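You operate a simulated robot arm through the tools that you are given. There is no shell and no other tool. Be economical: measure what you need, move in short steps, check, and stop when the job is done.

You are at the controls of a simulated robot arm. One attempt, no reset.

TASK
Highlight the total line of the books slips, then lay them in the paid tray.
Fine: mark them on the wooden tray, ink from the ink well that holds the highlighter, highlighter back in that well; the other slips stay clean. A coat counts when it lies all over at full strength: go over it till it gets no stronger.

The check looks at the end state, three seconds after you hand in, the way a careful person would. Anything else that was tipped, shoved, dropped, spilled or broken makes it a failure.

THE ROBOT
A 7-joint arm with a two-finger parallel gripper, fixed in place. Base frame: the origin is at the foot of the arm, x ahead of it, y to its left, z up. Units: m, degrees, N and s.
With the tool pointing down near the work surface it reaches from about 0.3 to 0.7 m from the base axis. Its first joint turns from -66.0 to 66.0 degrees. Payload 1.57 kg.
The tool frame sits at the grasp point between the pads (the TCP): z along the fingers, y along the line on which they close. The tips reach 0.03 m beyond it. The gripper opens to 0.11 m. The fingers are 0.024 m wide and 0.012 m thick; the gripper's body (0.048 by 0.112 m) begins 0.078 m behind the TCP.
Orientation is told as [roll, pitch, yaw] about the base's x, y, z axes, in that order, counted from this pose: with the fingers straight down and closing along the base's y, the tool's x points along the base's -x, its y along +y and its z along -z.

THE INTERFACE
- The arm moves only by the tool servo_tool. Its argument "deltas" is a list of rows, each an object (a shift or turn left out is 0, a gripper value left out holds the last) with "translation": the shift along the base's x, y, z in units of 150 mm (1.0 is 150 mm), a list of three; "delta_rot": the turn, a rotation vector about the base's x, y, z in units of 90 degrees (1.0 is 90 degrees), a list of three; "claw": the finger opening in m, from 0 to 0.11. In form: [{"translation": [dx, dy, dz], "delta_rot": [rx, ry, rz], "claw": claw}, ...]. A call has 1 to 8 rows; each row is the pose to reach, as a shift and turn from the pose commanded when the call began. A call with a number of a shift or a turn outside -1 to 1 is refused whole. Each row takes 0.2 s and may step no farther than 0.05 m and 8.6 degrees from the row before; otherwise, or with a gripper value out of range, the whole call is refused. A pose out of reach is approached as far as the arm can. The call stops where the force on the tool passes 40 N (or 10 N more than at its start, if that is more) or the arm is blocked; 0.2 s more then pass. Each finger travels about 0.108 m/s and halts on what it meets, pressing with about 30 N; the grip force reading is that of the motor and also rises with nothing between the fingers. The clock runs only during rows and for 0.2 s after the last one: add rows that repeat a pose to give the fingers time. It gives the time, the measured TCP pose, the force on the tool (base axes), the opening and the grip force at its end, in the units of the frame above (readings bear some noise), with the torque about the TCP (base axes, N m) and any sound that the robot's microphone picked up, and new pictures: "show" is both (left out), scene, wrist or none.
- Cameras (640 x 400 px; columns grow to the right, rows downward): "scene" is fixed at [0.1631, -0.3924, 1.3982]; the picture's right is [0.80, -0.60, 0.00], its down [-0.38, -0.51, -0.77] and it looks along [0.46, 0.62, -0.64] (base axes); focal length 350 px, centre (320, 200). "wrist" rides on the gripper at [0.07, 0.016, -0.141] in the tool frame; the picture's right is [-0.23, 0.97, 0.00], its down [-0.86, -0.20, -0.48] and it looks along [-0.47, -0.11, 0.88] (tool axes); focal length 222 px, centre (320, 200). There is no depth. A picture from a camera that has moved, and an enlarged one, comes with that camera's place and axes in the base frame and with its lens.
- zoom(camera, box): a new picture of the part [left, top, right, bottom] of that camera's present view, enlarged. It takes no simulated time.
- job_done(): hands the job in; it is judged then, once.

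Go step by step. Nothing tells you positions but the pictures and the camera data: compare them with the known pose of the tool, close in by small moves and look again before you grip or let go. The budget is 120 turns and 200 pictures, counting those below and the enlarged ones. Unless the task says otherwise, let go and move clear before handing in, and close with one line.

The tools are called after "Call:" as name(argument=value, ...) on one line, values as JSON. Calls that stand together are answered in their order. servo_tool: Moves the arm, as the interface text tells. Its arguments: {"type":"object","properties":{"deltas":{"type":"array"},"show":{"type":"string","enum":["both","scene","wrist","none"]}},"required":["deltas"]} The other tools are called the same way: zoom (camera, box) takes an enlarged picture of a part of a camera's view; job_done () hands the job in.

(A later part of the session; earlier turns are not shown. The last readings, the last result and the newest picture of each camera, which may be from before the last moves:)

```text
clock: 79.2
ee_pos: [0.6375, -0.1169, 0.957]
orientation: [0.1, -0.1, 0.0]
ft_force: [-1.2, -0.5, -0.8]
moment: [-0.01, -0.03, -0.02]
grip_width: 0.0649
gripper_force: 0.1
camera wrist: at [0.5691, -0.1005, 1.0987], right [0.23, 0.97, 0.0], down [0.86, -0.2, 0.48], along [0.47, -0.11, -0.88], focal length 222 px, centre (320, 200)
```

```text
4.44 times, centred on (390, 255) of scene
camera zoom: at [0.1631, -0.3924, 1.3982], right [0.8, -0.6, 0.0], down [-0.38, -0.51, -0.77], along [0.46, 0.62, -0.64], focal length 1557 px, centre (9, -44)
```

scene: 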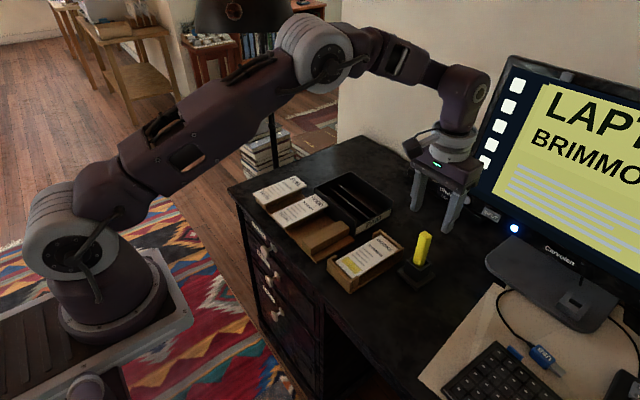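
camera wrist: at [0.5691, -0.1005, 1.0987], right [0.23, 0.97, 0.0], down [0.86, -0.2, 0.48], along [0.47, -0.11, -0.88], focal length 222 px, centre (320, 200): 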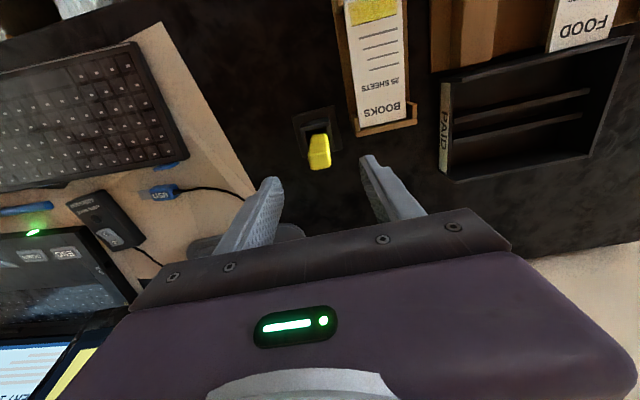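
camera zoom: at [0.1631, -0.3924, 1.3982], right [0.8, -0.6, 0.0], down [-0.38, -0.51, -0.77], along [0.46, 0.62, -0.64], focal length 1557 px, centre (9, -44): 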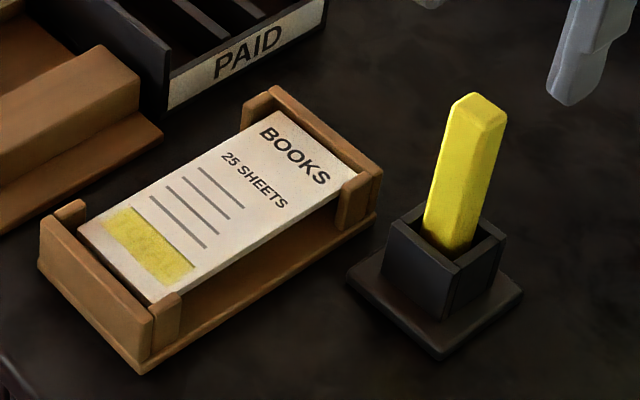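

The highlighter is back and the tray is undisturbed. Now I'll examine the PAID tray to plan laying the pad in it.

Call:
zoom(camera="scene", box=[310, 160, 400, 240])

Call:
zoom(camera="wrist", box=[400, 20, 640, 200])

```text
5.00 times, centred on (355, 200) of scene
camera zoom: at [0.1631, -0.3924, 1.3982], right [0.8, -0.6, 0.0], down [-0.38, -0.51, -0.77], along [0.46, 0.62, -0.64], focal length 1751 px, centre (145, 200)
```

zoom: 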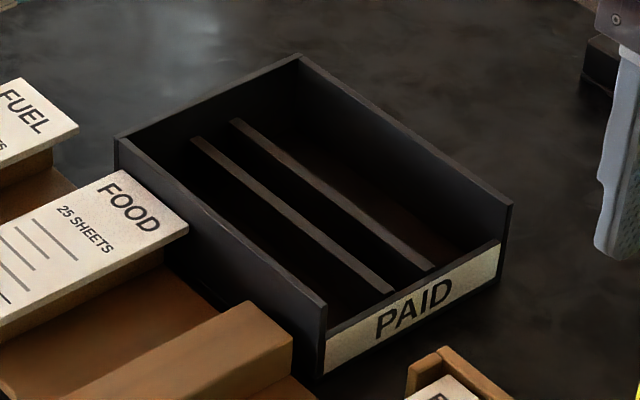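

```text
2.22 times, centred on (520, 110) of wrist
camera zoom: at [0.5691, -0.1005, 1.0987], right [0.23, 0.97, 0.0], down [0.86, -0.2, 0.48], along [0.47, -0.11, -0.88], focal length 494 px, centre (-124, 400)
```

zoom: 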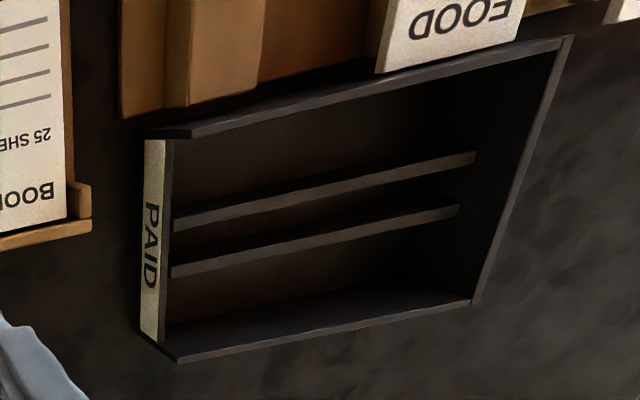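

The PAID tray is about x 0.607–0.737, y 0.06–0.23, with two ribs along y centred at x 0.672. So I'll lay the pad there turned 90°. First I'll re-grip the pad.

Call:
servo_tool(deltas=[{"translation": [-0.16, 0.195, 0], "claw": 0.085}, {"translation": [-0.32, 0.39, 0]}, {"translation": [-0.483, 0.587, 0]}, {"translation": [-0.483, 0.587, -0.25]}, {"translation": [-0.483, 0.587, -0.5]}, {"translation": [-0.483, 0.587, -0.7]}], show="wrist")

Call:
zoom(camera="scene", box=[322, 224, 412, 296])

```text
clock: 80.6
ee_pos: [0.5666, -0.0298, 0.8502]
orientation: [-0.1, 0.0, -0.1]
ft_force: [-1.3, -0.5, 0.5]
moment: [-0.01, 0.03, 0.03]
grip_width: 0.0847
gripper_force: 0.1
camera wrist: at [0.4979, -0.0131, 0.993], right [0.23, 0.97, 0.0], down [0.86, -0.2, 0.48], along [0.47, -0.11, -0.88], focal length 222 px, centre (320, 200)
```

wrist: 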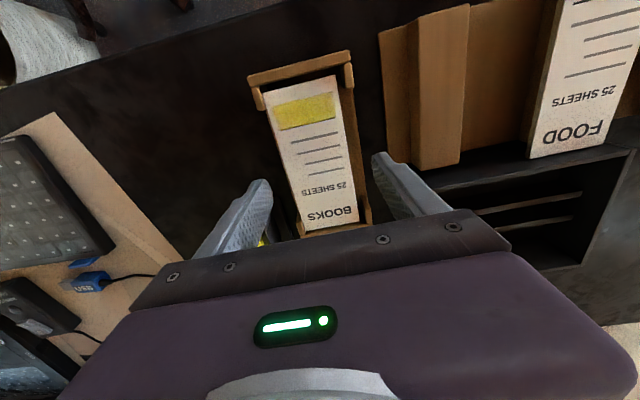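

```text
5.56 times, centred on (367, 260) of scene
camera zoom: at [0.1631, -0.3924, 1.3982], right [0.8, -0.6, 0.0], down [-0.38, -0.51, -0.77], along [0.46, 0.62, -0.64], focal length 1946 px, centre (59, -133)
```

zoom: 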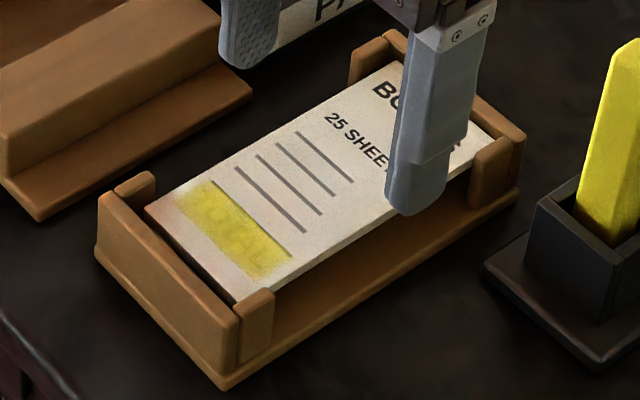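

Aligned. I'll lower and close on the pad.

Call:
servo_tool(deltas=[{"translation": [0, 0, -0.12]}, {"translation": [0, 0, -0.24]}, {"translation": [0, 0, -0.3]}, {"translation": [0, 0, -0.3], "claw": 0.07}, {"translation": [0, 0, -0.3], "claw": 0.055}, {"translation": [0, 0, -0.3], "claw": 0.05}, {"translation": [0, 0, -0.3], "claw": 0.05}], show="none")

Call:
zoom(camera="scene", box=[322, 224, 412, 296])

```text
clock: 82.2
ee_pos: [0.5651, -0.0303, 0.8056]
orientation: [0.0, 0.0, 0.0]
ft_force: [-0.9, 0.1, 0.0]
moment: [0.0, -0.02, -0.04]
grip_width: 0.0587
gripper_force: 29.7
```

```text
5.56 times, centred on (367, 260) of scene
camera zoom: at [0.1631, -0.3924, 1.3982], right [0.8, -0.6, 0.0], down [-0.38, -0.51, -0.77], along [0.46, 0.62, -0.64], focal length 1946 px, centre (59, -133)
```

zoom: 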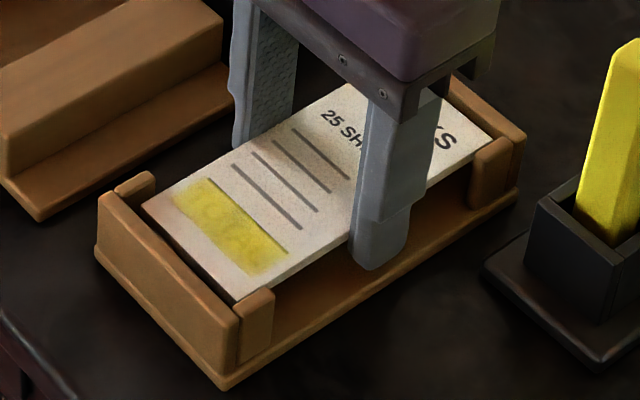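

The pad is gripped. I'll lift it straight up.

Call:
servo_tool(deltas=[{"translation": [0, 0, 0.1]}, {"translation": [0, 0, 0.3]}, {"translation": [0, 0, 0.6]}, {"translation": [0, 0, 0.95]}], show="none")

Call:
servo_tool(deltas=[{"translation": [0.04, 0.1, 0], "delta_rot": [0, 0, 0.09]}, {"translation": [0.08, 0.2, 0], "delta_rot": [0, 0, 0.18]}, {"translation": [0.12, 0.3, 0], "delta_rot": [0, 0, 0.27]}, {"translation": [0.16, 0.4, 0], "delta_rot": [0, 0, 0.36]}, {"translation": [0.2, 0.5, 0], "delta_rot": [0, 0, 0.45]}, {"translation": [0.24, 0.6, 0], "delta_rot": [0, 0, 0.54]}, {"translation": [0.28, 0.7, 0], "delta_rot": [0, 0, 0.63]}, {"translation": [0.32, 0.8, 0], "delta_rot": [0, 0, 0.72]}], show="both")

```text
refused: row 4 steps farther than a row can; nothing moved
```

```text
clock: 84.0
ee_pos: [0.6137, 0.0899, 0.8064]
orientation: [0.0, -0.1, 64.9]
ft_force: [0.9, -4.5, 1.9]
moment: [-0.03, 0.01, -0.26]
grip_width: 0.0586
gripper_force: 29.8
camera wrist: at [0.5708, 0.0347, 0.9483], right [-0.79, 0.62, 0.0], down [0.54, 0.69, 0.48], along [0.3, 0.38, -0.88], focal length 222 px, centre (320, 200)
```

scene: 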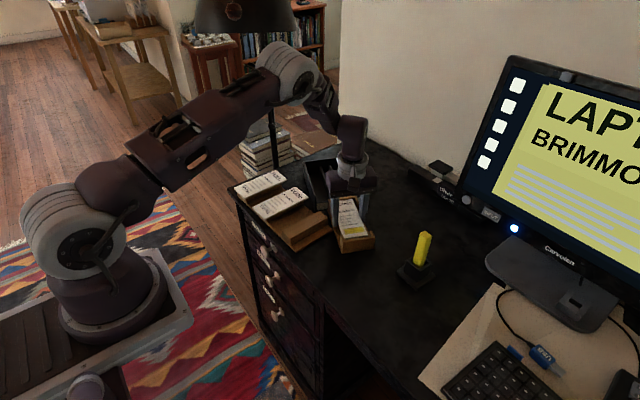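
wrist: 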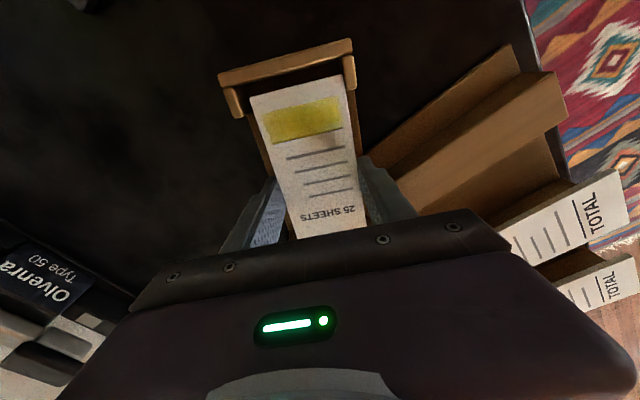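

I made an error: the lift was refused and the chained sideways move dragged the wooden tray along with the pad. I'll look at what was disturbed before I do anything else.

Call:
zoom(camera="scene", box=[230, 150, 450, 300])

Call:
zoom(camera="scene", box=[310, 160, 400, 260])

```text
2.67 times, centred on (340, 225) of scene
camera zoom: at [0.1631, -0.3925, 1.3982], right [0.8, -0.6, 0.0], down [-0.38, -0.51, -0.77], along [0.46, 0.62, -0.64], focal length 934 px, centre (267, 133)
```

zoom: 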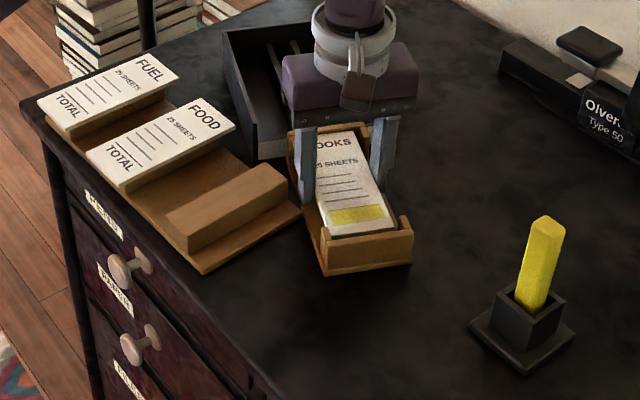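

```text
4.00 times, centred on (355, 210) of scene
camera zoom: at [0.1631, -0.3925, 1.3982], right [0.8, -0.6, 0.0], down [-0.38, -0.51, -0.77], along [0.46, 0.62, -0.64], focal length 1401 px, centre (180, 160)
```

zoom: 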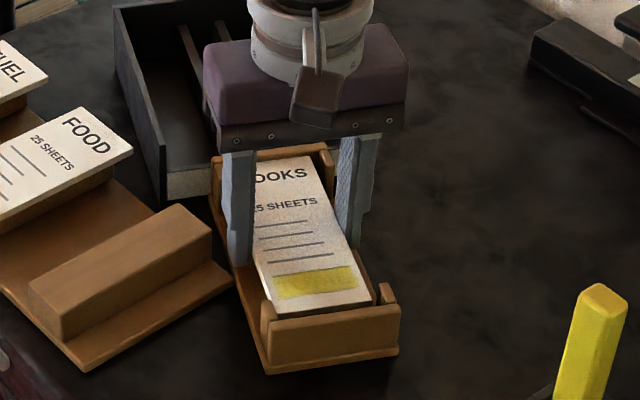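

The rack and the PAID tray were pushed as well; nothing tipped and the slips are still on the rack. I'll undo it, first retracing exactly to bring the wooden tray back.

Call:
servo_tool(deltas=[{"translation": [-0.04, -0.1, 0], "delta_rot": [0, 0, -0.09]}, {"translation": [-0.08, -0.2, 0], "delta_rot": [0, 0, -0.18]}, {"translation": [-0.12, -0.3, 0], "delta_rot": [0, 0, -0.27]}, {"translation": [-0.16, -0.4, 0], "delta_rot": [0, 0, -0.36]}, {"translation": [-0.2, -0.5, 0], "delta_rot": [0, 0, -0.45]}, {"translation": [-0.24, -0.6, 0], "delta_rot": [0, 0, -0.54]}, {"translation": [-0.28, -0.7, 0], "delta_rot": [0, 0, -0.63]}, {"translation": [-0.32, -0.8, 0], "delta_rot": [0, 0, -0.72]}], show="scene")

Call:
zoom(camera="scene", box=[230, 150, 450, 300])

Call:
zoom(camera="scene", box=[322, 224, 412, 296])

```text
clock: 85.8
ee_pos: [0.5658, -0.0302, 0.8078]
orientation: [-0.1, 0.0, -0.2]
ft_force: [0.6, 1.9, -0.2]
moment: [0.01, -0.04, 0.21]
grip_width: 0.0584
gripper_force: 30.0
```

scene: 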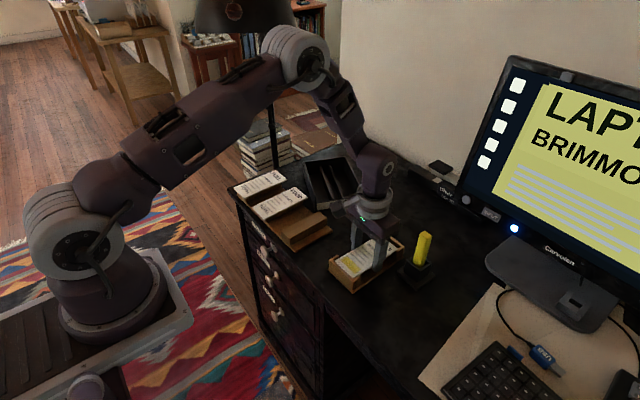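

```text
2.67 times, centred on (340, 225) of scene
camera zoom: at [0.1632, -0.3923, 1.3982], right [0.8, -0.6, 0.0], down [-0.38, -0.51, -0.77], along [0.46, 0.62, -0.64], focal length 934 px, centre (267, 133)
```

zoom: 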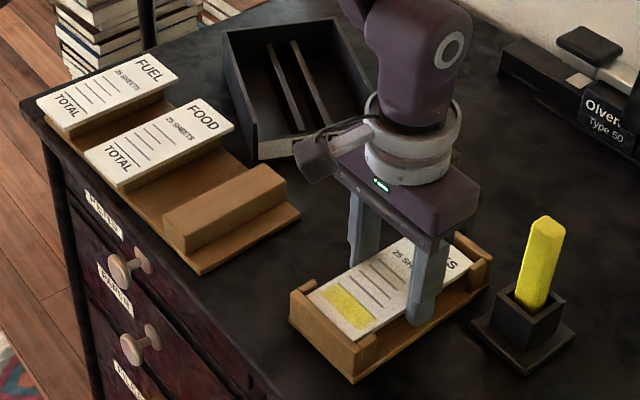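

```text
5.56 times, centred on (367, 260) of scene
camera zoom: at [0.1632, -0.3923, 1.3982], right [0.8, -0.6, 0.0], down [-0.38, -0.51, -0.77], along [0.46, 0.62, -0.64], focal length 1946 px, centre (59, -133)
```

zoom: 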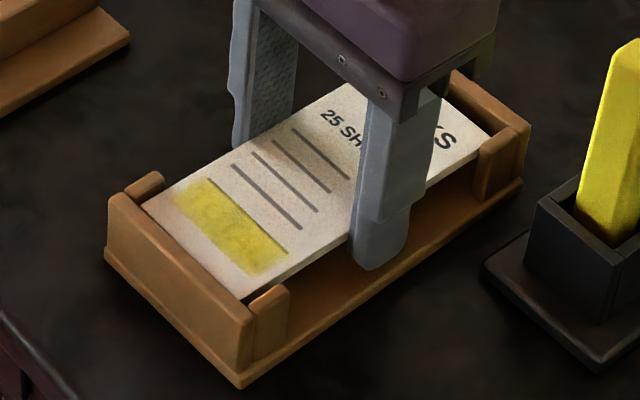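

The wooden tray is nearly back, a few degrees off, and I'll fine-tune it at the end. I'll release the pad here, rise and first restore the rack and the PAID tray.

Call:
servo_tool(deltas=[{"translation": [0, 0, 0.005], "claw": 0.07}, {"translation": [0, 0, 0.005], "claw": 0.085}, {"translation": [0, 0, 0.005], "claw": 0.085}, {"translation": [0, 0, 0.2]}, {"translation": [0, 0, 0.5]}, {"translation": [0, 0, 0.8]}], show="wrist")

Call:
zoom(camera="scene", box=[230, 150, 450, 300])

Call:
zoom(camera="scene", box=[310, 160, 400, 240])

Call:
zoom(camera="scene", box=[240, 165, 370, 265])

```text
clock: 87.2
ee_pos: [0.5648, -0.031, 0.9282]
orientation: [0.0, 0.0, 0.0]
ft_force: [0.3, -0.6, -0.4]
moment: [-0.01, 0.02, 0.0]
grip_width: 0.0851
gripper_force: 0.1
camera wrist: at [0.496, -0.0139, 1.0697], right [0.23, 0.97, 0.0], down [0.85, -0.2, 0.48], along [0.47, -0.11, -0.88], focal length 222 px, centre (320, 200)
```

wrist: 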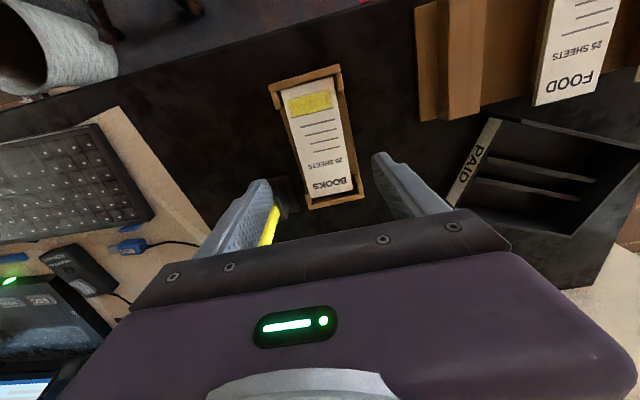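

```text
2.67 times, centred on (340, 225) of scene
camera zoom: at [0.1631, -0.3924, 1.3982], right [0.8, -0.6, 0.0], down [-0.38, -0.51, -0.77], along [0.46, 0.62, -0.64], focal length 934 px, centre (267, 133)
```

zoom: 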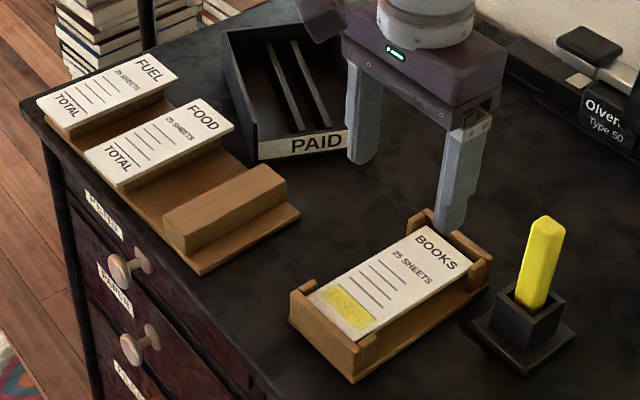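

```text
5.00 times, centred on (355, 200) of scene
camera zoom: at [0.1631, -0.3924, 1.3982], right [0.8, -0.6, 0.0], down [-0.38, -0.51, -0.77], along [0.46, 0.62, -0.64], focal length 1751 px, centre (145, 200)
```

zoom: 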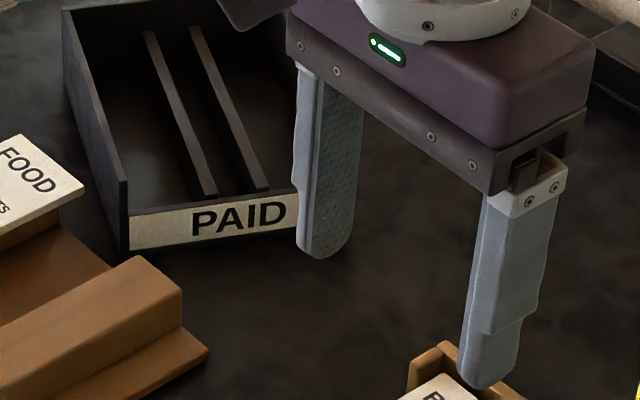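

```text
4.00 times, centred on (305, 215) of scene
camera zoom: at [0.1631, -0.3924, 1.3982], right [0.8, -0.6, 0.0], down [-0.38, -0.51, -0.77], along [0.46, 0.62, -0.64], focal length 1401 px, centre (380, 140)
```

zoom: 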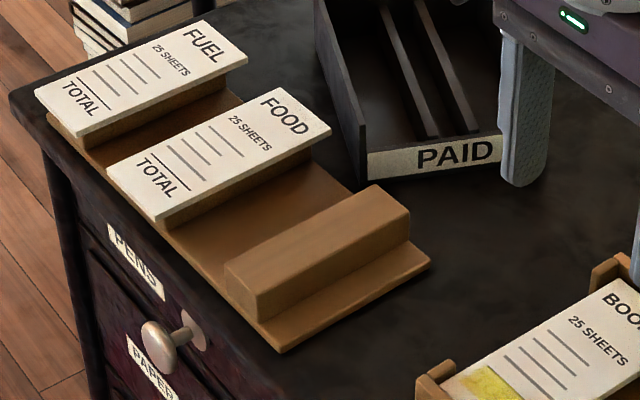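

Rack displacement is about (-25 mm, +58 mm, +2.5°) and the PAID tray has turned about -24°. I'll restore the PAID tray first by gripping its ribs; moving over with the yaw matched.

Call:
servo_tool(deltas=[{"translation": [0.05, 0.12, 0.05], "delta_rot": [0, 0, 0.09], "claw": 0.085}, {"translation": [0.1, 0.24, 0.1], "delta_rot": [0, 0, 0.18]}, {"translation": [0.15, 0.36, 0.15], "delta_rot": [0, 0, 0.27]}, {"translation": [0.2, 0.48, 0.2], "delta_rot": [0, 0, 0.36]}, {"translation": [0.25, 0.6, 0.25], "delta_rot": [0, 0, 0.45]}, {"translation": [0.3, 0.72, 0.3], "delta_rot": [0, 0, 0.54]}, {"translation": [0.35, 0.84, 0.3], "delta_rot": [0, 0, 0.63]}, {"translation": [0.4, 0.95, 0.3], "delta_rot": [0, 0, 0.72]}], show="wrist")

Call:
zoom(camera="wrist", box=[160, 20, 480, 220])

Call:
zoom(camera="scene", box=[300, 140, 420, 230])

```text
clock: 89.0
ee_pos: [0.6254, 0.1129, 0.9722]
orientation: [0.0, -0.1, 64.9]
ft_force: [0.5, -0.3, 1.2]
moment: [-0.01, 0.02, 0.01]
grip_width: 0.085
gripper_force: 0.1
camera wrist: at [0.5827, 0.0572, 1.1142], right [-0.79, 0.62, 0.0], down [0.54, 0.69, 0.48], along [0.3, 0.38, -0.88], focal length 222 px, centre (320, 200)
```

wrist: 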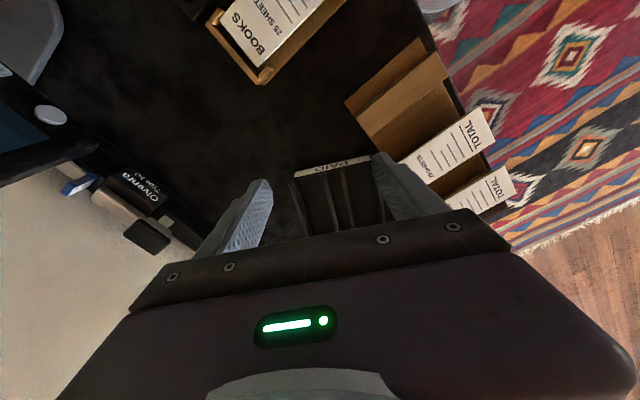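

```text
2.00 times, centred on (320, 120) of wrist
camera zoom: at [0.5827, 0.0572, 1.1142], right [-0.79, 0.62, 0.0], down [0.54, 0.69, 0.48], along [0.3, 0.38, -0.88], focal length 444 px, centre (320, 360)
```

zoom: 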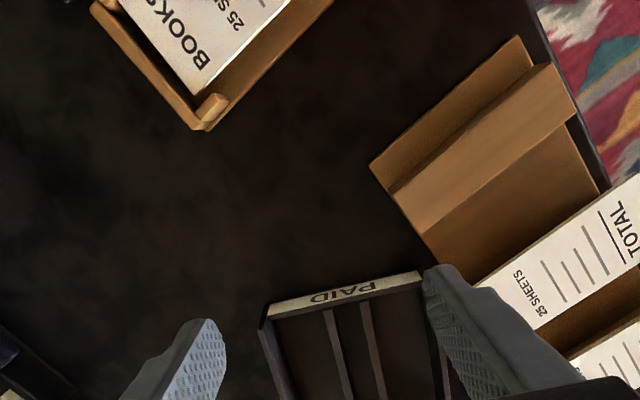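

```text
4.44 times, centred on (360, 185) of scene
camera zoom: at [0.1631, -0.3924, 1.3982], right [0.8, -0.6, 0.0], down [-0.38, -0.51, -0.77], along [0.46, 0.62, -0.64], focal length 1557 px, centre (142, 267)
```

zoom: 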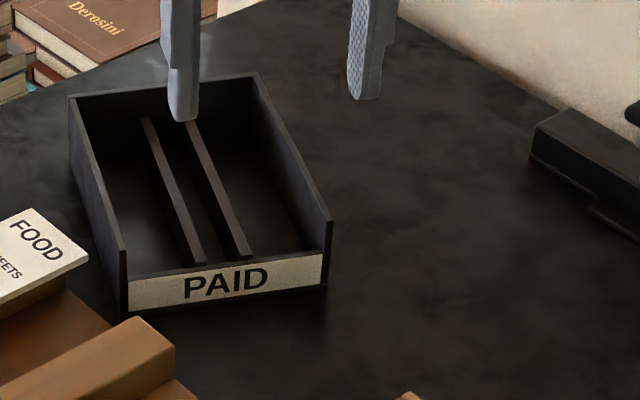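

The PAID tray's centre is now (0.680, 0.247), turned -24°; it was (0.672, 0.145) at 0°. I'll move above the front half of its ribs.

Call:
servo_tool(deltas=[{"translation": [0.07, 0.19, 0], "delta_rot": [0, 0, 0.011], "claw": 0.06}, {"translation": [0.14, 0.38, 0], "delta_rot": [0, 0, 0.011]}, {"translation": [0.216, 0.562, 0], "delta_rot": [0, 0, 0.011]}, {"translation": [0.216, 0.562, -0.25], "delta_rot": [0, 0, 0.011]}, {"translation": [0.216, 0.562, -0.5], "delta_rot": [0, 0, 0.011]}, {"translation": [0.216, 0.562, -0.78], "delta_rot": [0, 0, 0.011]}], show="wrist")

Call:
zoom(camera="scene", box=[300, 140, 420, 230])

Call:
zoom(camera="wrist", box=[200, 60, 440, 230])

```text
clock: 90.4
ee_pos: [0.6563, 0.1981, 0.8538]
orientation: [0.1, -0.1, 65.9]
ft_force: [-0.2, 0.3, 0.2]
moment: [0.02, -0.02, 0.02]
grip_width: 0.0603
gripper_force: 0.1
camera wrist: at [0.6146, 0.1417, 0.996], right [-0.8, 0.61, 0.0], down [0.53, 0.7, 0.48], along [0.29, 0.38, -0.88], focal length 222 px, centre (320, 200)
```

wrist: 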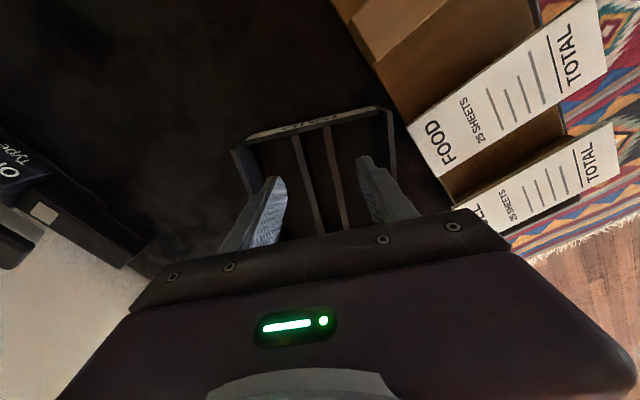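

```text
4.44 times, centred on (360, 185) of scene
camera zoom: at [0.1631, -0.3924, 1.3982], right [0.8, -0.6, 0.0], down [-0.38, -0.51, -0.77], along [0.46, 0.62, -0.64], focal length 1557 px, centre (142, 267)
```

zoom: 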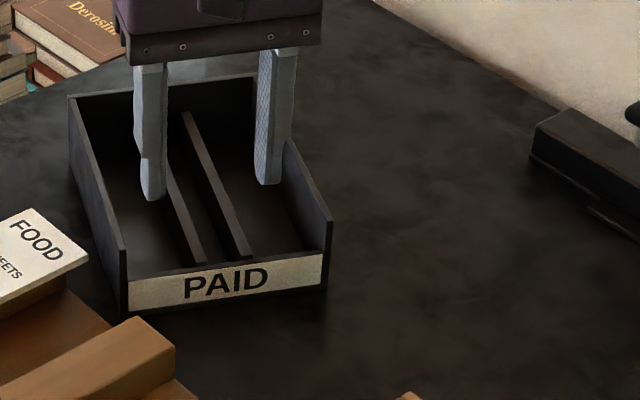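

```text
2.35 times, centred on (320, 145) of wrist
camera zoom: at [0.6146, 0.1417, 0.996], right [-0.8, 0.61, 0.0], down [0.53, 0.7, 0.48], along [0.29, 0.38, -0.88], focal length 523 px, centre (320, 329)
```

zoom: 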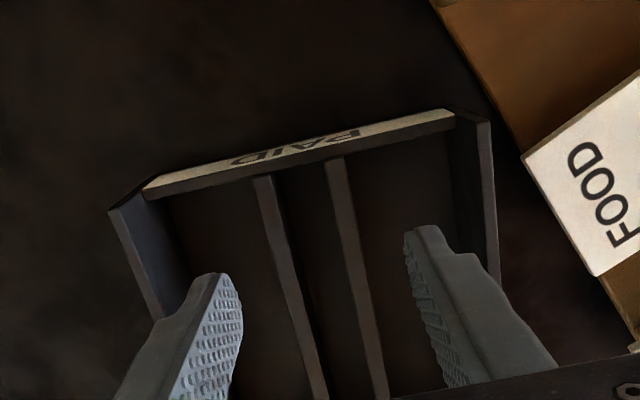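

Aligned. I'll lower the fingers beside the ribs and close gently.

Call:
servo_tool(deltas=[{"translation": [0, 0, -0.12]}, {"translation": [0, 0, -0.24]}, {"translation": [0, 0, -0.32]}], show="none")

Call:
zoom(camera="scene", box=[300, 140, 420, 230])

```text
clock: 91.2
ee_pos: [0.6579, 0.1963, 0.807]
orientation: [-0.1, -0.1, 65.7]
ft_force: [1.3, 0.3, 0.5]
moment: [-0.02, 0.01, 0.02]
grip_width: 0.0603
gripper_force: 0.1
```

```text
4.44 times, centred on (360, 185) of scene
camera zoom: at [0.1631, -0.3924, 1.3982], right [0.8, -0.6, 0.0], down [-0.38, -0.51, -0.77], along [0.46, 0.62, -0.64], focal length 1557 px, centre (142, 267)
```

zoom: 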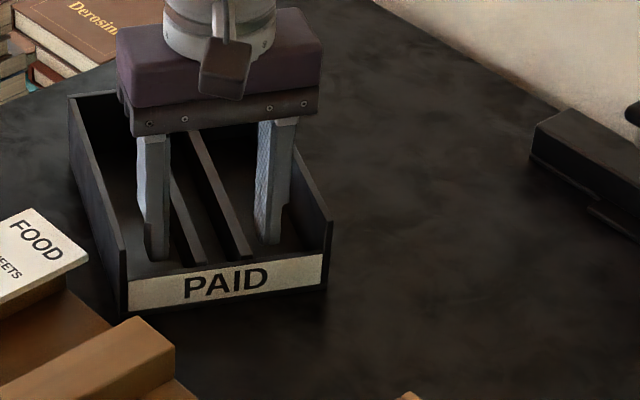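

Call:
servo_tool(deltas=[{"translation": [0, 0, 0], "claw": 0.05}, {"translation": [0, 0, 0], "claw": 0.042}, {"translation": [0, 0, 0], "claw": 0.036}, {"translation": [0, 0, 0], "claw": 0.032}, {"translation": [0, 0, 0], "claw": 0.032}], show="none")

Call:
zoom(camera="scene", box=[300, 140, 420, 230])

```text
clock: 92.4
ee_pos: [0.6579, 0.1964, 0.8069]
orientation: [0.0, 0.0, 65.7]
ft_force: [0.6, -0.6, -0.5]
moment: [0.01, -0.01, -0.1]
grip_width: 0.0363
gripper_force: 30.0
```

```text
4.44 times, centred on (360, 185) of scene
camera zoom: at [0.1632, -0.3924, 1.3982], right [0.8, -0.6, 0.0], down [-0.38, -0.51, -0.77], along [0.46, 0.62, -0.64], focal length 1557 px, centre (142, 267)
```

zoom: 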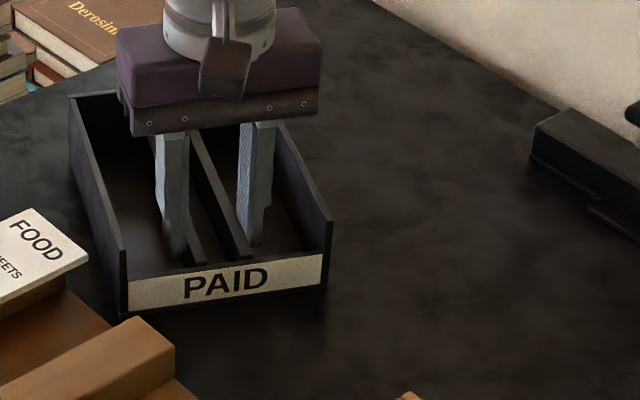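

I have the ribs, so the tray is locked to the gripper. I'll slide it back to its original place while turning it +24°.

Call:
servo_tool(deltas=[{"translation": [0.03, -0.1, 0], "delta_rot": [0, 0, 0.038]}, {"translation": [0.06, -0.2, 0], "delta_rot": [0, 0, 0.076]}, {"translation": [0.08, -0.3, 0], "delta_rot": [0, 0, 0.114]}, {"translation": [0.09, -0.4, 0], "delta_rot": [0, 0, 0.152]}, {"translation": [0.094, -0.5, 0], "delta_rot": [0, 0, 0.19]}, {"translation": [0.094, -0.6, 0], "delta_rot": [0, 0, 0.23]}, {"translation": [0.094, -0.709, 0], "delta_rot": [0, 0, 0.269]}, {"translation": [0.094, -0.709, 0], "delta_rot": [0, 0, 0.269]}], show="none")

Call:
zoom(camera="scene", box=[310, 160, 400, 240])

Call:
zoom(camera="scene", box=[230, 150, 450, 300])

```text
clock: 94.2
ee_pos: [0.6716, 0.0901, 0.8071]
orientation: [0.0, 0.1, 90.0]
ft_force: [0.4, 1.3, 0.3]
moment: [0.1, -0.16, -0.06]
grip_width: 0.0363
gripper_force: 30.2
```

```text
5.00 times, centred on (355, 200) of scene
camera zoom: at [0.1632, -0.3924, 1.3982], right [0.8, -0.6, 0.0], down [-0.38, -0.51, -0.77], along [0.46, 0.62, -0.64], focal length 1751 px, centre (145, 200)
```

zoom: 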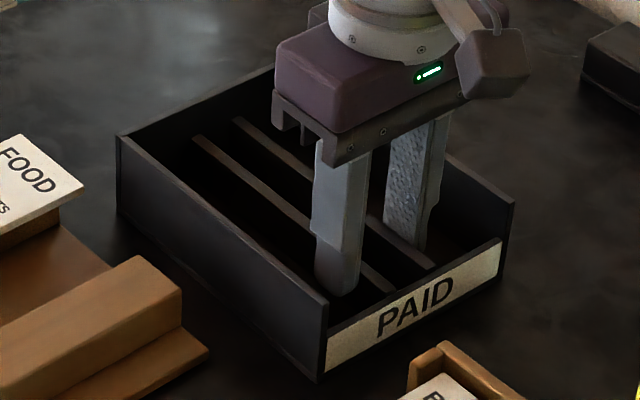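

```text
2.67 times, centred on (340, 225) of scene
camera zoom: at [0.1632, -0.3924, 1.3982], right [0.8, -0.6, 0.0], down [-0.38, -0.51, -0.77], along [0.46, 0.62, -0.64], focal length 934 px, centre (267, 133)
```

zoom: 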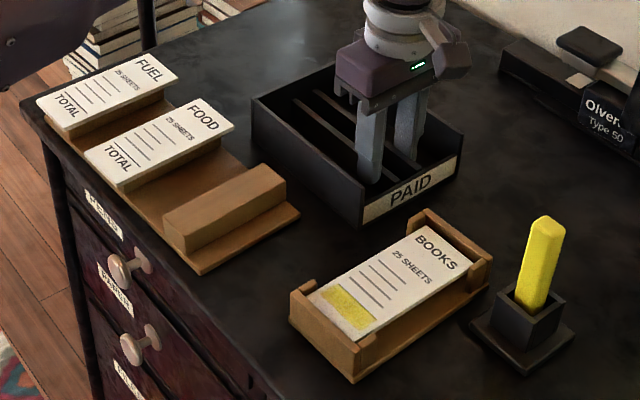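

The PAID tray is back to within about 1 mm. I'll release, rise and turn back for the rack.

Call:
servo_tool(deltas=[{"translation": [0, 0, 0], "claw": 0.045}, {"translation": [0, 0, 0], "claw": 0.06}, {"translation": [0, 0, 0.1]}, {"translation": [0, 0, 0.4]}, {"translation": [0, 0, 0.7]}, {"translation": [0, 0, 0.95]}], show="none")

Call:
zoom(camera="scene", box=[310, 160, 400, 240])

```text
clock: 95.6
ee_pos: [0.6714, 0.0901, 0.9507]
orientation: [0.0, 0.0, 90.0]
ft_force: [0.7, -0.5, 1.1]
moment: [-0.01, 0.0, -0.05]
grip_width: 0.0597
gripper_force: 0.1
```

```text
5.00 times, centred on (355, 200) of scene
camera zoom: at [0.1631, -0.3924, 1.3982], right [0.8, -0.6, 0.0], down [-0.38, -0.51, -0.77], along [0.46, 0.62, -0.64], focal length 1751 px, centre (145, 200)
```

zoom: 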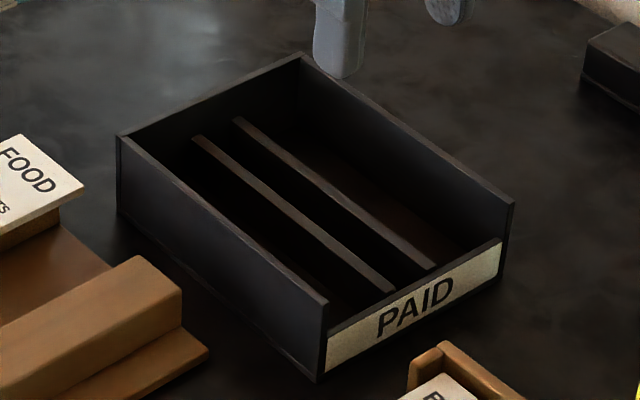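

Call:
servo_tool(deltas=[{"translation": [-0.09, 0.03, 0], "delta_rot": [0, 0, -0.09]}, {"translation": [-0.18, 0.06, 0], "delta_rot": [0, 0, -0.18]}, {"translation": [-0.27, 0.09, 0], "delta_rot": [0, 0, -0.27]}, {"translation": [-0.36, 0.12, 0], "delta_rot": [0, 0, -0.36]}, {"translation": [-0.45, 0.15, 0], "delta_rot": [0, 0, -0.45]}, {"translation": [-0.54, 0.18, 0], "delta_rot": [0, 0, -0.54]}, {"translation": [-0.63, 0.21, 0], "delta_rot": [0, 0, -0.63]}, {"translation": [-0.72, 0.24, 0], "delta_rot": [0, 0, -0.72]}], show="none")

Call:
servo_tool(deltas=[{"translation": [-0.115, 0.04, 0], "delta_rot": [0, 0, -0.084]}, {"translation": [-0.23, 0.08, 0], "delta_rot": [0, 0, -0.168]}, {"translation": [-0.344, 0.11, 0], "delta_rot": [0, 0, -0.252]}, {"translation": [-0.344, 0.11, 0], "delta_rot": [0, 0, -0.252]}], show="wrist")

Call:
zoom(camera="wrist", box=[200, 40, 440, 220])

```text
clock: 97.4
ee_pos: [0.5642, 0.1273, 0.9503]
orientation: [0.0, -0.1, 25.1]
ft_force: [-0.4, 0.5, -0.7]
moment: [0.01, 0.01, -0.01]
grip_width: 0.06
gripper_force: 0.0
```

```text
clock: 98.4
ee_pos: [0.5143, 0.1416, 0.9498]
orientation: [0.0, -0.1, 2.2]
ft_force: [0.4, 0.8, 0.1]
moment: [-0.02, 0.01, 0.0]
grip_width: 0.06
gripper_force: 0.0
camera wrist: at [0.4459, 0.1549, 1.091], right [0.19, 0.98, 0.0], down [0.86, -0.17, 0.48], along [0.47, -0.09, -0.88], focal length 222 px, centre (320, 200)
```

wrist: 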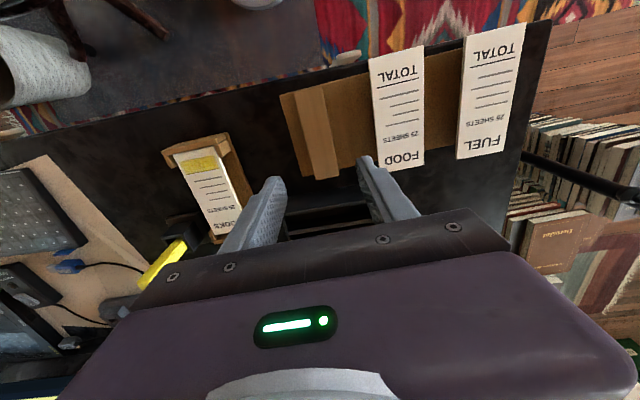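

```text
2.22 times, centred on (320, 130) of wrist
camera zoom: at [0.4459, 0.1549, 1.091], right [0.19, 0.98, 0.0], down [0.86, -0.17, 0.48], along [0.47, -0.09, -0.88], focal length 494 px, centre (320, 356)
```

zoom: 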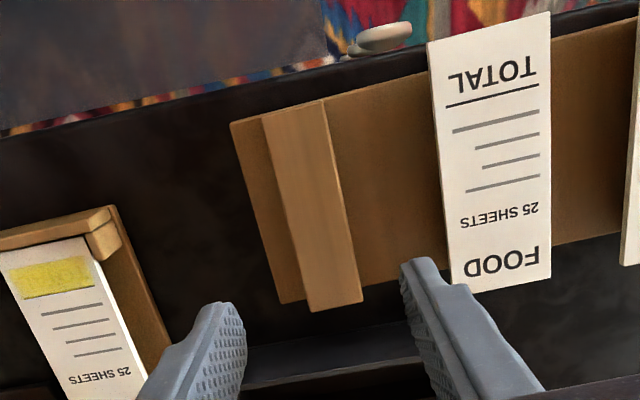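

The rib's centre is at about (0.5125, 0.140). I'll lower onto it.

Call:
servo_tool(deltas=[{"translation": [0.003, -0.017, -0.3]}, {"translation": [0.003, -0.017, -0.6]}, {"translation": [0.003, -0.017, -0.8]}, {"translation": [0.003, -0.017, -0.9]}, {"translation": [0.003, -0.017, -0.95]}], show="wrist")

Call:
zoom(camera="scene", box=[240, 165, 370, 265])

```text
clock: 99.6
ee_pos: [0.5132, 0.1404, 0.8068]
orientation: [0.0, -0.1, 2.5]
ft_force: [0.1, 0.5, -0.1]
moment: [0.02, -0.01, 0.07]
grip_width: 0.0602
gripper_force: 0.1
camera wrist: at [0.4433, 0.154, 0.9486], right [0.18, 0.98, 0.0], down [0.86, -0.16, 0.48], along [0.47, -0.09, -0.88], focal length 222 px, centre (320, 200)
```

wrist: 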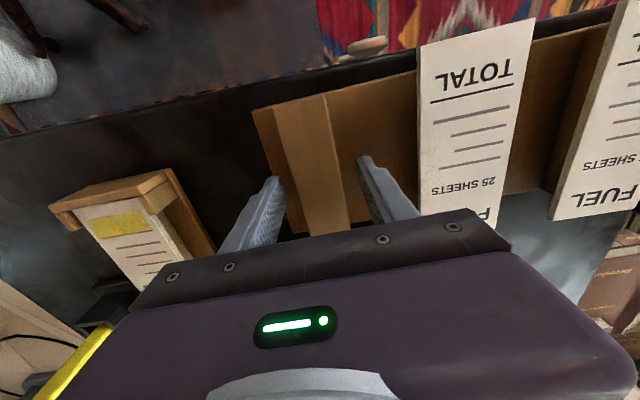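

```text
4.00 times, centred on (305, 215) of scene
camera zoom: at [0.1631, -0.3924, 1.3982], right [0.8, -0.6, 0.0], down [-0.38, -0.51, -0.77], along [0.46, 0.62, -0.64], focal length 1401 px, centre (380, 140)
```

zoom: 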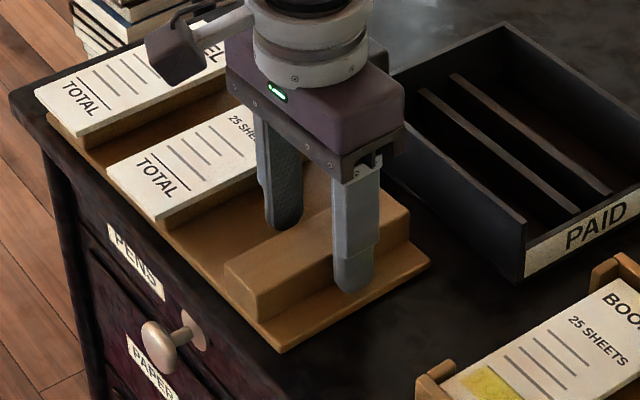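

I'll close on the rib.

Call:
servo_tool(deltas=[{"translation": [0, 0, 0], "claw": 0.05}, {"translation": [0, 0, 0], "claw": 0.04}, {"translation": [0, 0, 0], "claw": 0.032}, {"translation": [0, 0, 0], "claw": 0.028}, {"translation": [0, 0, 0], "claw": 0.028}], show="none")

Call:
zoom(camera="scene", box=[240, 165, 370, 265])

```text
clock: 100.8
ee_pos: [0.5134, 0.1396, 0.808]
orientation: [0.0, 0.1, 2.5]
ft_force: [-0.2, -1.8, -0.1]
moment: [-0.18, 0.04, -0.27]
grip_width: 0.0359
gripper_force: 30.1
```

```text
4.00 times, centred on (305, 215) of scene
camera zoom: at [0.1632, -0.3924, 1.3982], right [0.8, -0.6, 0.0], down [-0.38, -0.51, -0.77], along [0.46, 0.62, -0.64], focal length 1401 px, centre (380, 140)
```

zoom: 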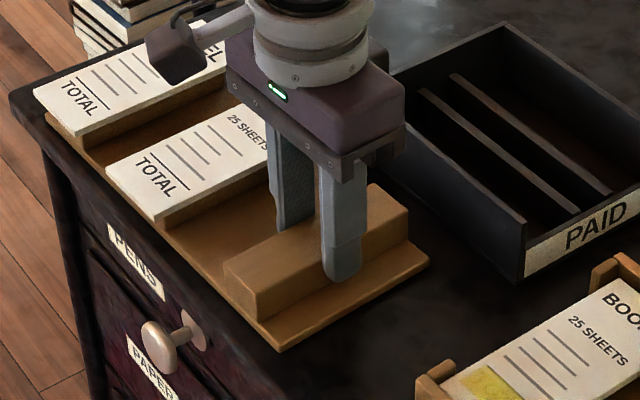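

The rib is held. I'll slide the rack back slowly.

Call:
servo_tool(deltas=[{"translation": [0.02, -0.06, 0], "delta_rot": [0, 0, -0.005]}, {"translation": [0.045, -0.12, 0], "delta_rot": [0, 0, -0.01]}, {"translation": [0.07, -0.18, 0], "delta_rot": [0, 0, -0.015]}, {"translation": [0.095, -0.24, 0], "delta_rot": [0, 0, -0.02]}, {"translation": [0.115, -0.3, 0], "delta_rot": [0, 0, -0.025]}, {"translation": [0.13, -0.36, 0], "delta_rot": [0, 0, -0.025]}, {"translation": [0.13, -0.36, 0], "delta_rot": [0, 0, -0.025]}], show="none")

Call:
zoom(camera="scene", box=[240, 165, 370, 265])

```text
clock: 102.4
ee_pos: [0.5321, 0.0866, 0.8069]
orientation: [0.0, 0.0, 0.3]
ft_force: [-0.7, 7.5, 8.5]
moment: [0.11, 0.09, -0.28]
grip_width: 0.0357
gripper_force: 29.9
```

```text
4.00 times, centred on (305, 215) of scene
camera zoom: at [0.163, -0.3923, 1.3983], right [0.8, -0.6, 0.0], down [-0.38, -0.51, -0.77], along [0.46, 0.62, -0.64], focal length 1401 px, centre (380, 140)
```

zoom: 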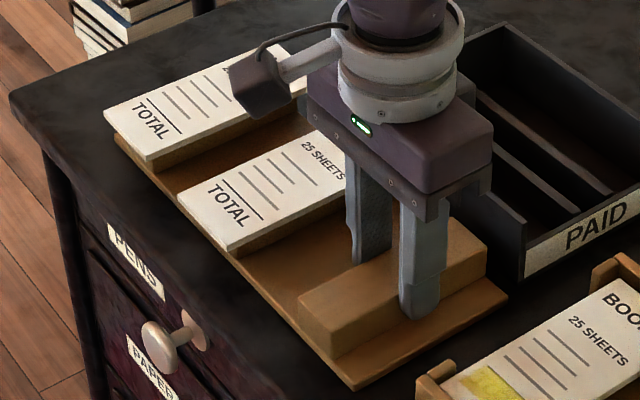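

The rack is within about 6 mm, so I'll make a small correction.

Call:
servo_tool(deltas=[{"translation": [0.015, -0.012, 0]}, {"translation": [0.032, -0.024, 0]}, {"translation": [0.032, -0.024, 0]}], show="none")

Call:
zoom(camera="scene", box=[240, 165, 370, 265])

```text
clock: 103.2
ee_pos: [0.5374, 0.0815, 0.8078]
orientation: [0.0, 0.0, 0.2]
ft_force: [-6.5, 1.7, 7.4]
moment: [0.11, 0.38, 0.34]
grip_width: 0.036
gripper_force: 29.9
```

```text
4.00 times, centred on (305, 215) of scene
camera zoom: at [0.1629, -0.3924, 1.3983], right [0.8, -0.6, 0.0], down [-0.38, -0.51, -0.77], along [0.46, 0.62, -0.64], focal length 1401 px, centre (380, 140)
```

zoom: 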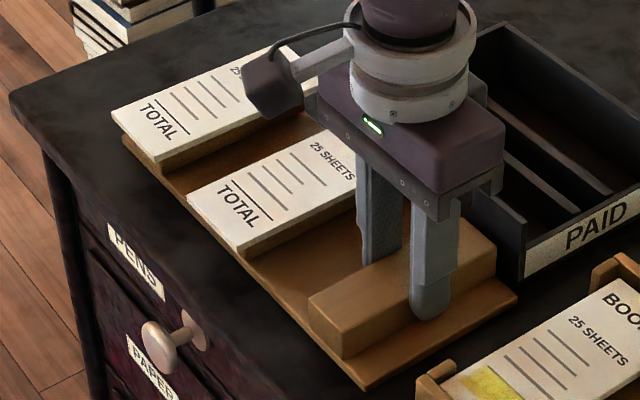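

That matches the original picture. I'll release and rise.

Call:
servo_tool(deltas=[{"translation": [0, 0, 0], "claw": 0.045}, {"translation": [0, 0, 0], "claw": 0.06}, {"translation": [0, 0, 0.1]}, {"translation": [0, 0, 0.35]}, {"translation": [0, 0, 0.65]}, {"translation": [0, 0, 0.9]}], show="none")

Call:
servo_tool(deltas=[{"translation": [0, -0.25, 0.05]}, {"translation": [0.02, -0.5, 0.05]}, {"translation": [0.1, -0.74, 0.05]}], show="scene")

Call:
zoom(camera="scene", box=[240, 165, 370, 265])

Call:
zoom(camera="scene", box=[322, 224, 412, 296])

```text
clock: 104.6
ee_pos: [0.5373, 0.0836, 0.9428]
orientation: [0.0, 0.0, 0.3]
ft_force: [0.2, 0.8, 0.2]
moment: [-0.02, 0.0, 0.01]
grip_width: 0.0601
gripper_force: 0.0
```

```text
clock: 105.4
ee_pos: [0.553, -0.028, 0.9495]
orientation: [0.0, 0.1, 0.2]
ft_force: [-0.3, 0.0, 0.1]
moment: [-0.03, 0.01, 0.01]
grip_width: 0.0601
gripper_force: 0.0
```

scene: 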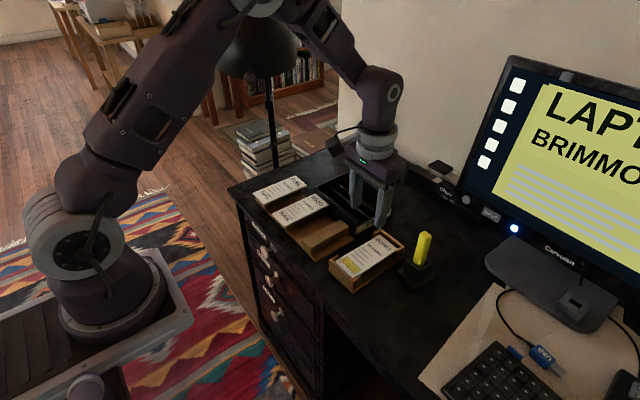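

```text
4.00 times, centred on (305, 215) of scene
camera zoom: at [0.1631, -0.3924, 1.3982], right [0.8, -0.6, 0.0], down [-0.38, -0.51, -0.77], along [0.46, 0.62, -0.64], focal length 1401 px, centre (380, 140)
```

zoom: 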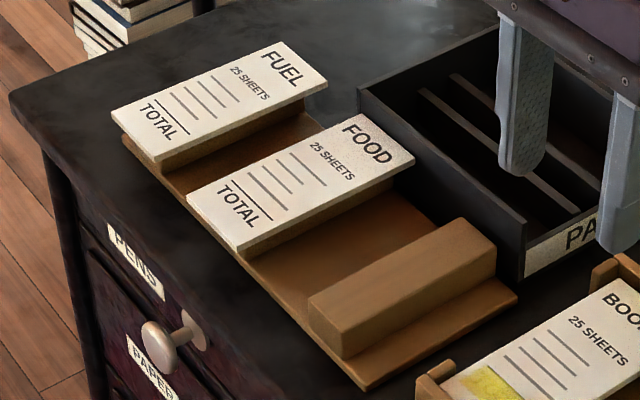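

```text
5.56 times, centred on (367, 260) of scene
camera zoom: at [0.1631, -0.3924, 1.3982], right [0.8, -0.6, 0.0], down [-0.38, -0.51, -0.77], along [0.46, 0.62, -0.64], focal length 1946 px, centre (59, -133)
```

zoom: 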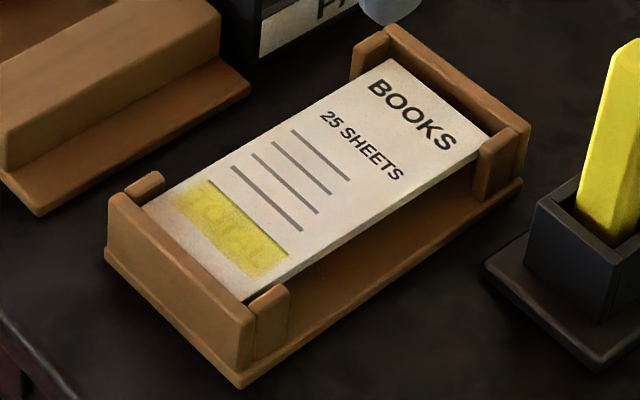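

The rack is back in place with both pads untouched. Now I'll re-grip the BOOKS pad, this time lifting in small steps and verifying.

Call:
servo_tool(deltas=[{"translation": [0.083, -0.01, 0], "delta_rot": [0, 0, -0.003], "claw": 0.085}, {"translation": [0.083, -0.01, -0.25], "delta_rot": [0, 0, -0.003]}, {"translation": [0.083, -0.01, -0.5], "delta_rot": [0, 0, -0.003]}, {"translation": [0.083, -0.01, -0.68], "delta_rot": [0, 0, -0.003]}], show="wrist")

Call:
zoom(camera="scene", box=[322, 224, 412, 296])

```text
clock: 106.4
ee_pos: [0.565, -0.0307, 0.8481]
orientation: [0.1, 0.1, 0.0]
ft_force: [0.6, -0.1, 0.9]
moment: [0.0, 0.0, 0.02]
grip_width: 0.0849
gripper_force: 0.1
camera wrist: at [0.4962, -0.0126, 0.9894], right [0.23, 0.97, 0.0], down [0.86, -0.2, 0.48], along [0.47, -0.11, -0.88], focal length 222 px, centre (320, 200)
```

wrist: 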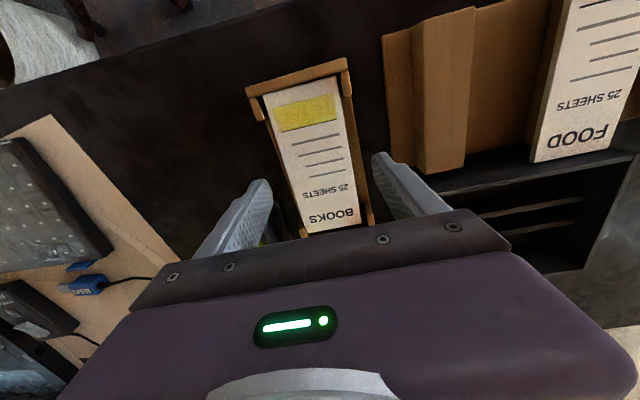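

```text
5.56 times, centred on (367, 260) of scene
camera zoom: at [0.1631, -0.3924, 1.3982], right [0.8, -0.6, 0.0], down [-0.38, -0.51, -0.77], along [0.46, 0.62, -0.64], focal length 1946 px, centre (59, -133)
```

zoom: 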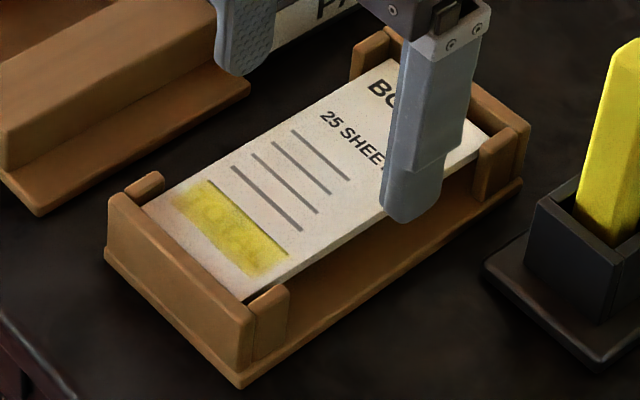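

Call:
servo_tool(deltas=[{"translation": [0, 0, -0.14]}, {"translation": [0, 0, -0.27]}, {"translation": [0, 0, -0.27], "claw": 0.07}, {"translation": [0, 0, -0.27], "claw": 0.055}, {"translation": [0, 0, -0.27], "claw": 0.05}, {"translation": [0, 0, -0.27], "claw": 0.05}], show="none")

```text
clock: 107.8
ee_pos: [0.5654, -0.0288, 0.8075]
orientation: [-0.1, 0.0, 0.0]
ft_force: [0.1, -0.3, -0.2]
moment: [-0.02, -0.01, 0.01]
grip_width: 0.0588
gripper_force: 30.1
```

Gripped at 59 mm. I'll lift straight up and check the tray stays down.

Call:
servo_tool(deltas=[{"translation": [0, 0, 0.05]}, {"translation": [0, 0, 0.12]}, {"translation": [0, 0, 0.25]}, {"translation": [0, 0, 0.45]}, {"translation": [0, 0, 0.7]}, {"translation": [0, 0, 0.93]}], show="wrist")

Call:
zoom(camera="scene", box=[300, 180, 440, 300])

```text
clock: 109.2
ee_pos: [0.5645, -0.0305, 0.9471]
orientation: [-0.1, 0.0, 0.0]
ft_force: [-0.4, 0.7, -1.0]
moment: [0.02, 0.01, -0.04]
grip_width: 0.0582
gripper_force: 30.1
camera wrist: at [0.4965, -0.0126, 1.0891], right [0.23, 0.97, 0.0], down [0.86, -0.2, 0.48], along [0.47, -0.11, -0.88], focal length 222 px, centre (320, 200)
```

wrist: 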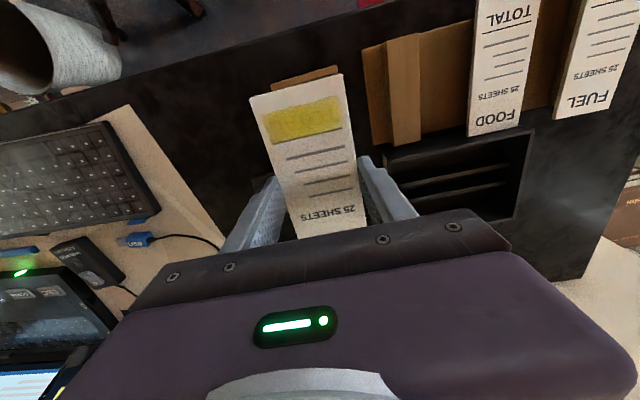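

```text
3.33 times, centred on (370, 240) of scene
camera zoom: at [0.1631, -0.3924, 1.3982], right [0.8, -0.6, 0.0], down [-0.38, -0.51, -0.77], along [0.46, 0.62, -0.64], focal length 1168 px, centre (153, 67)
```

zoom: 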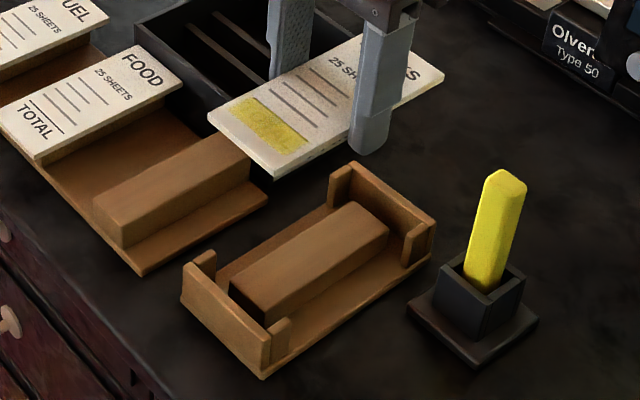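

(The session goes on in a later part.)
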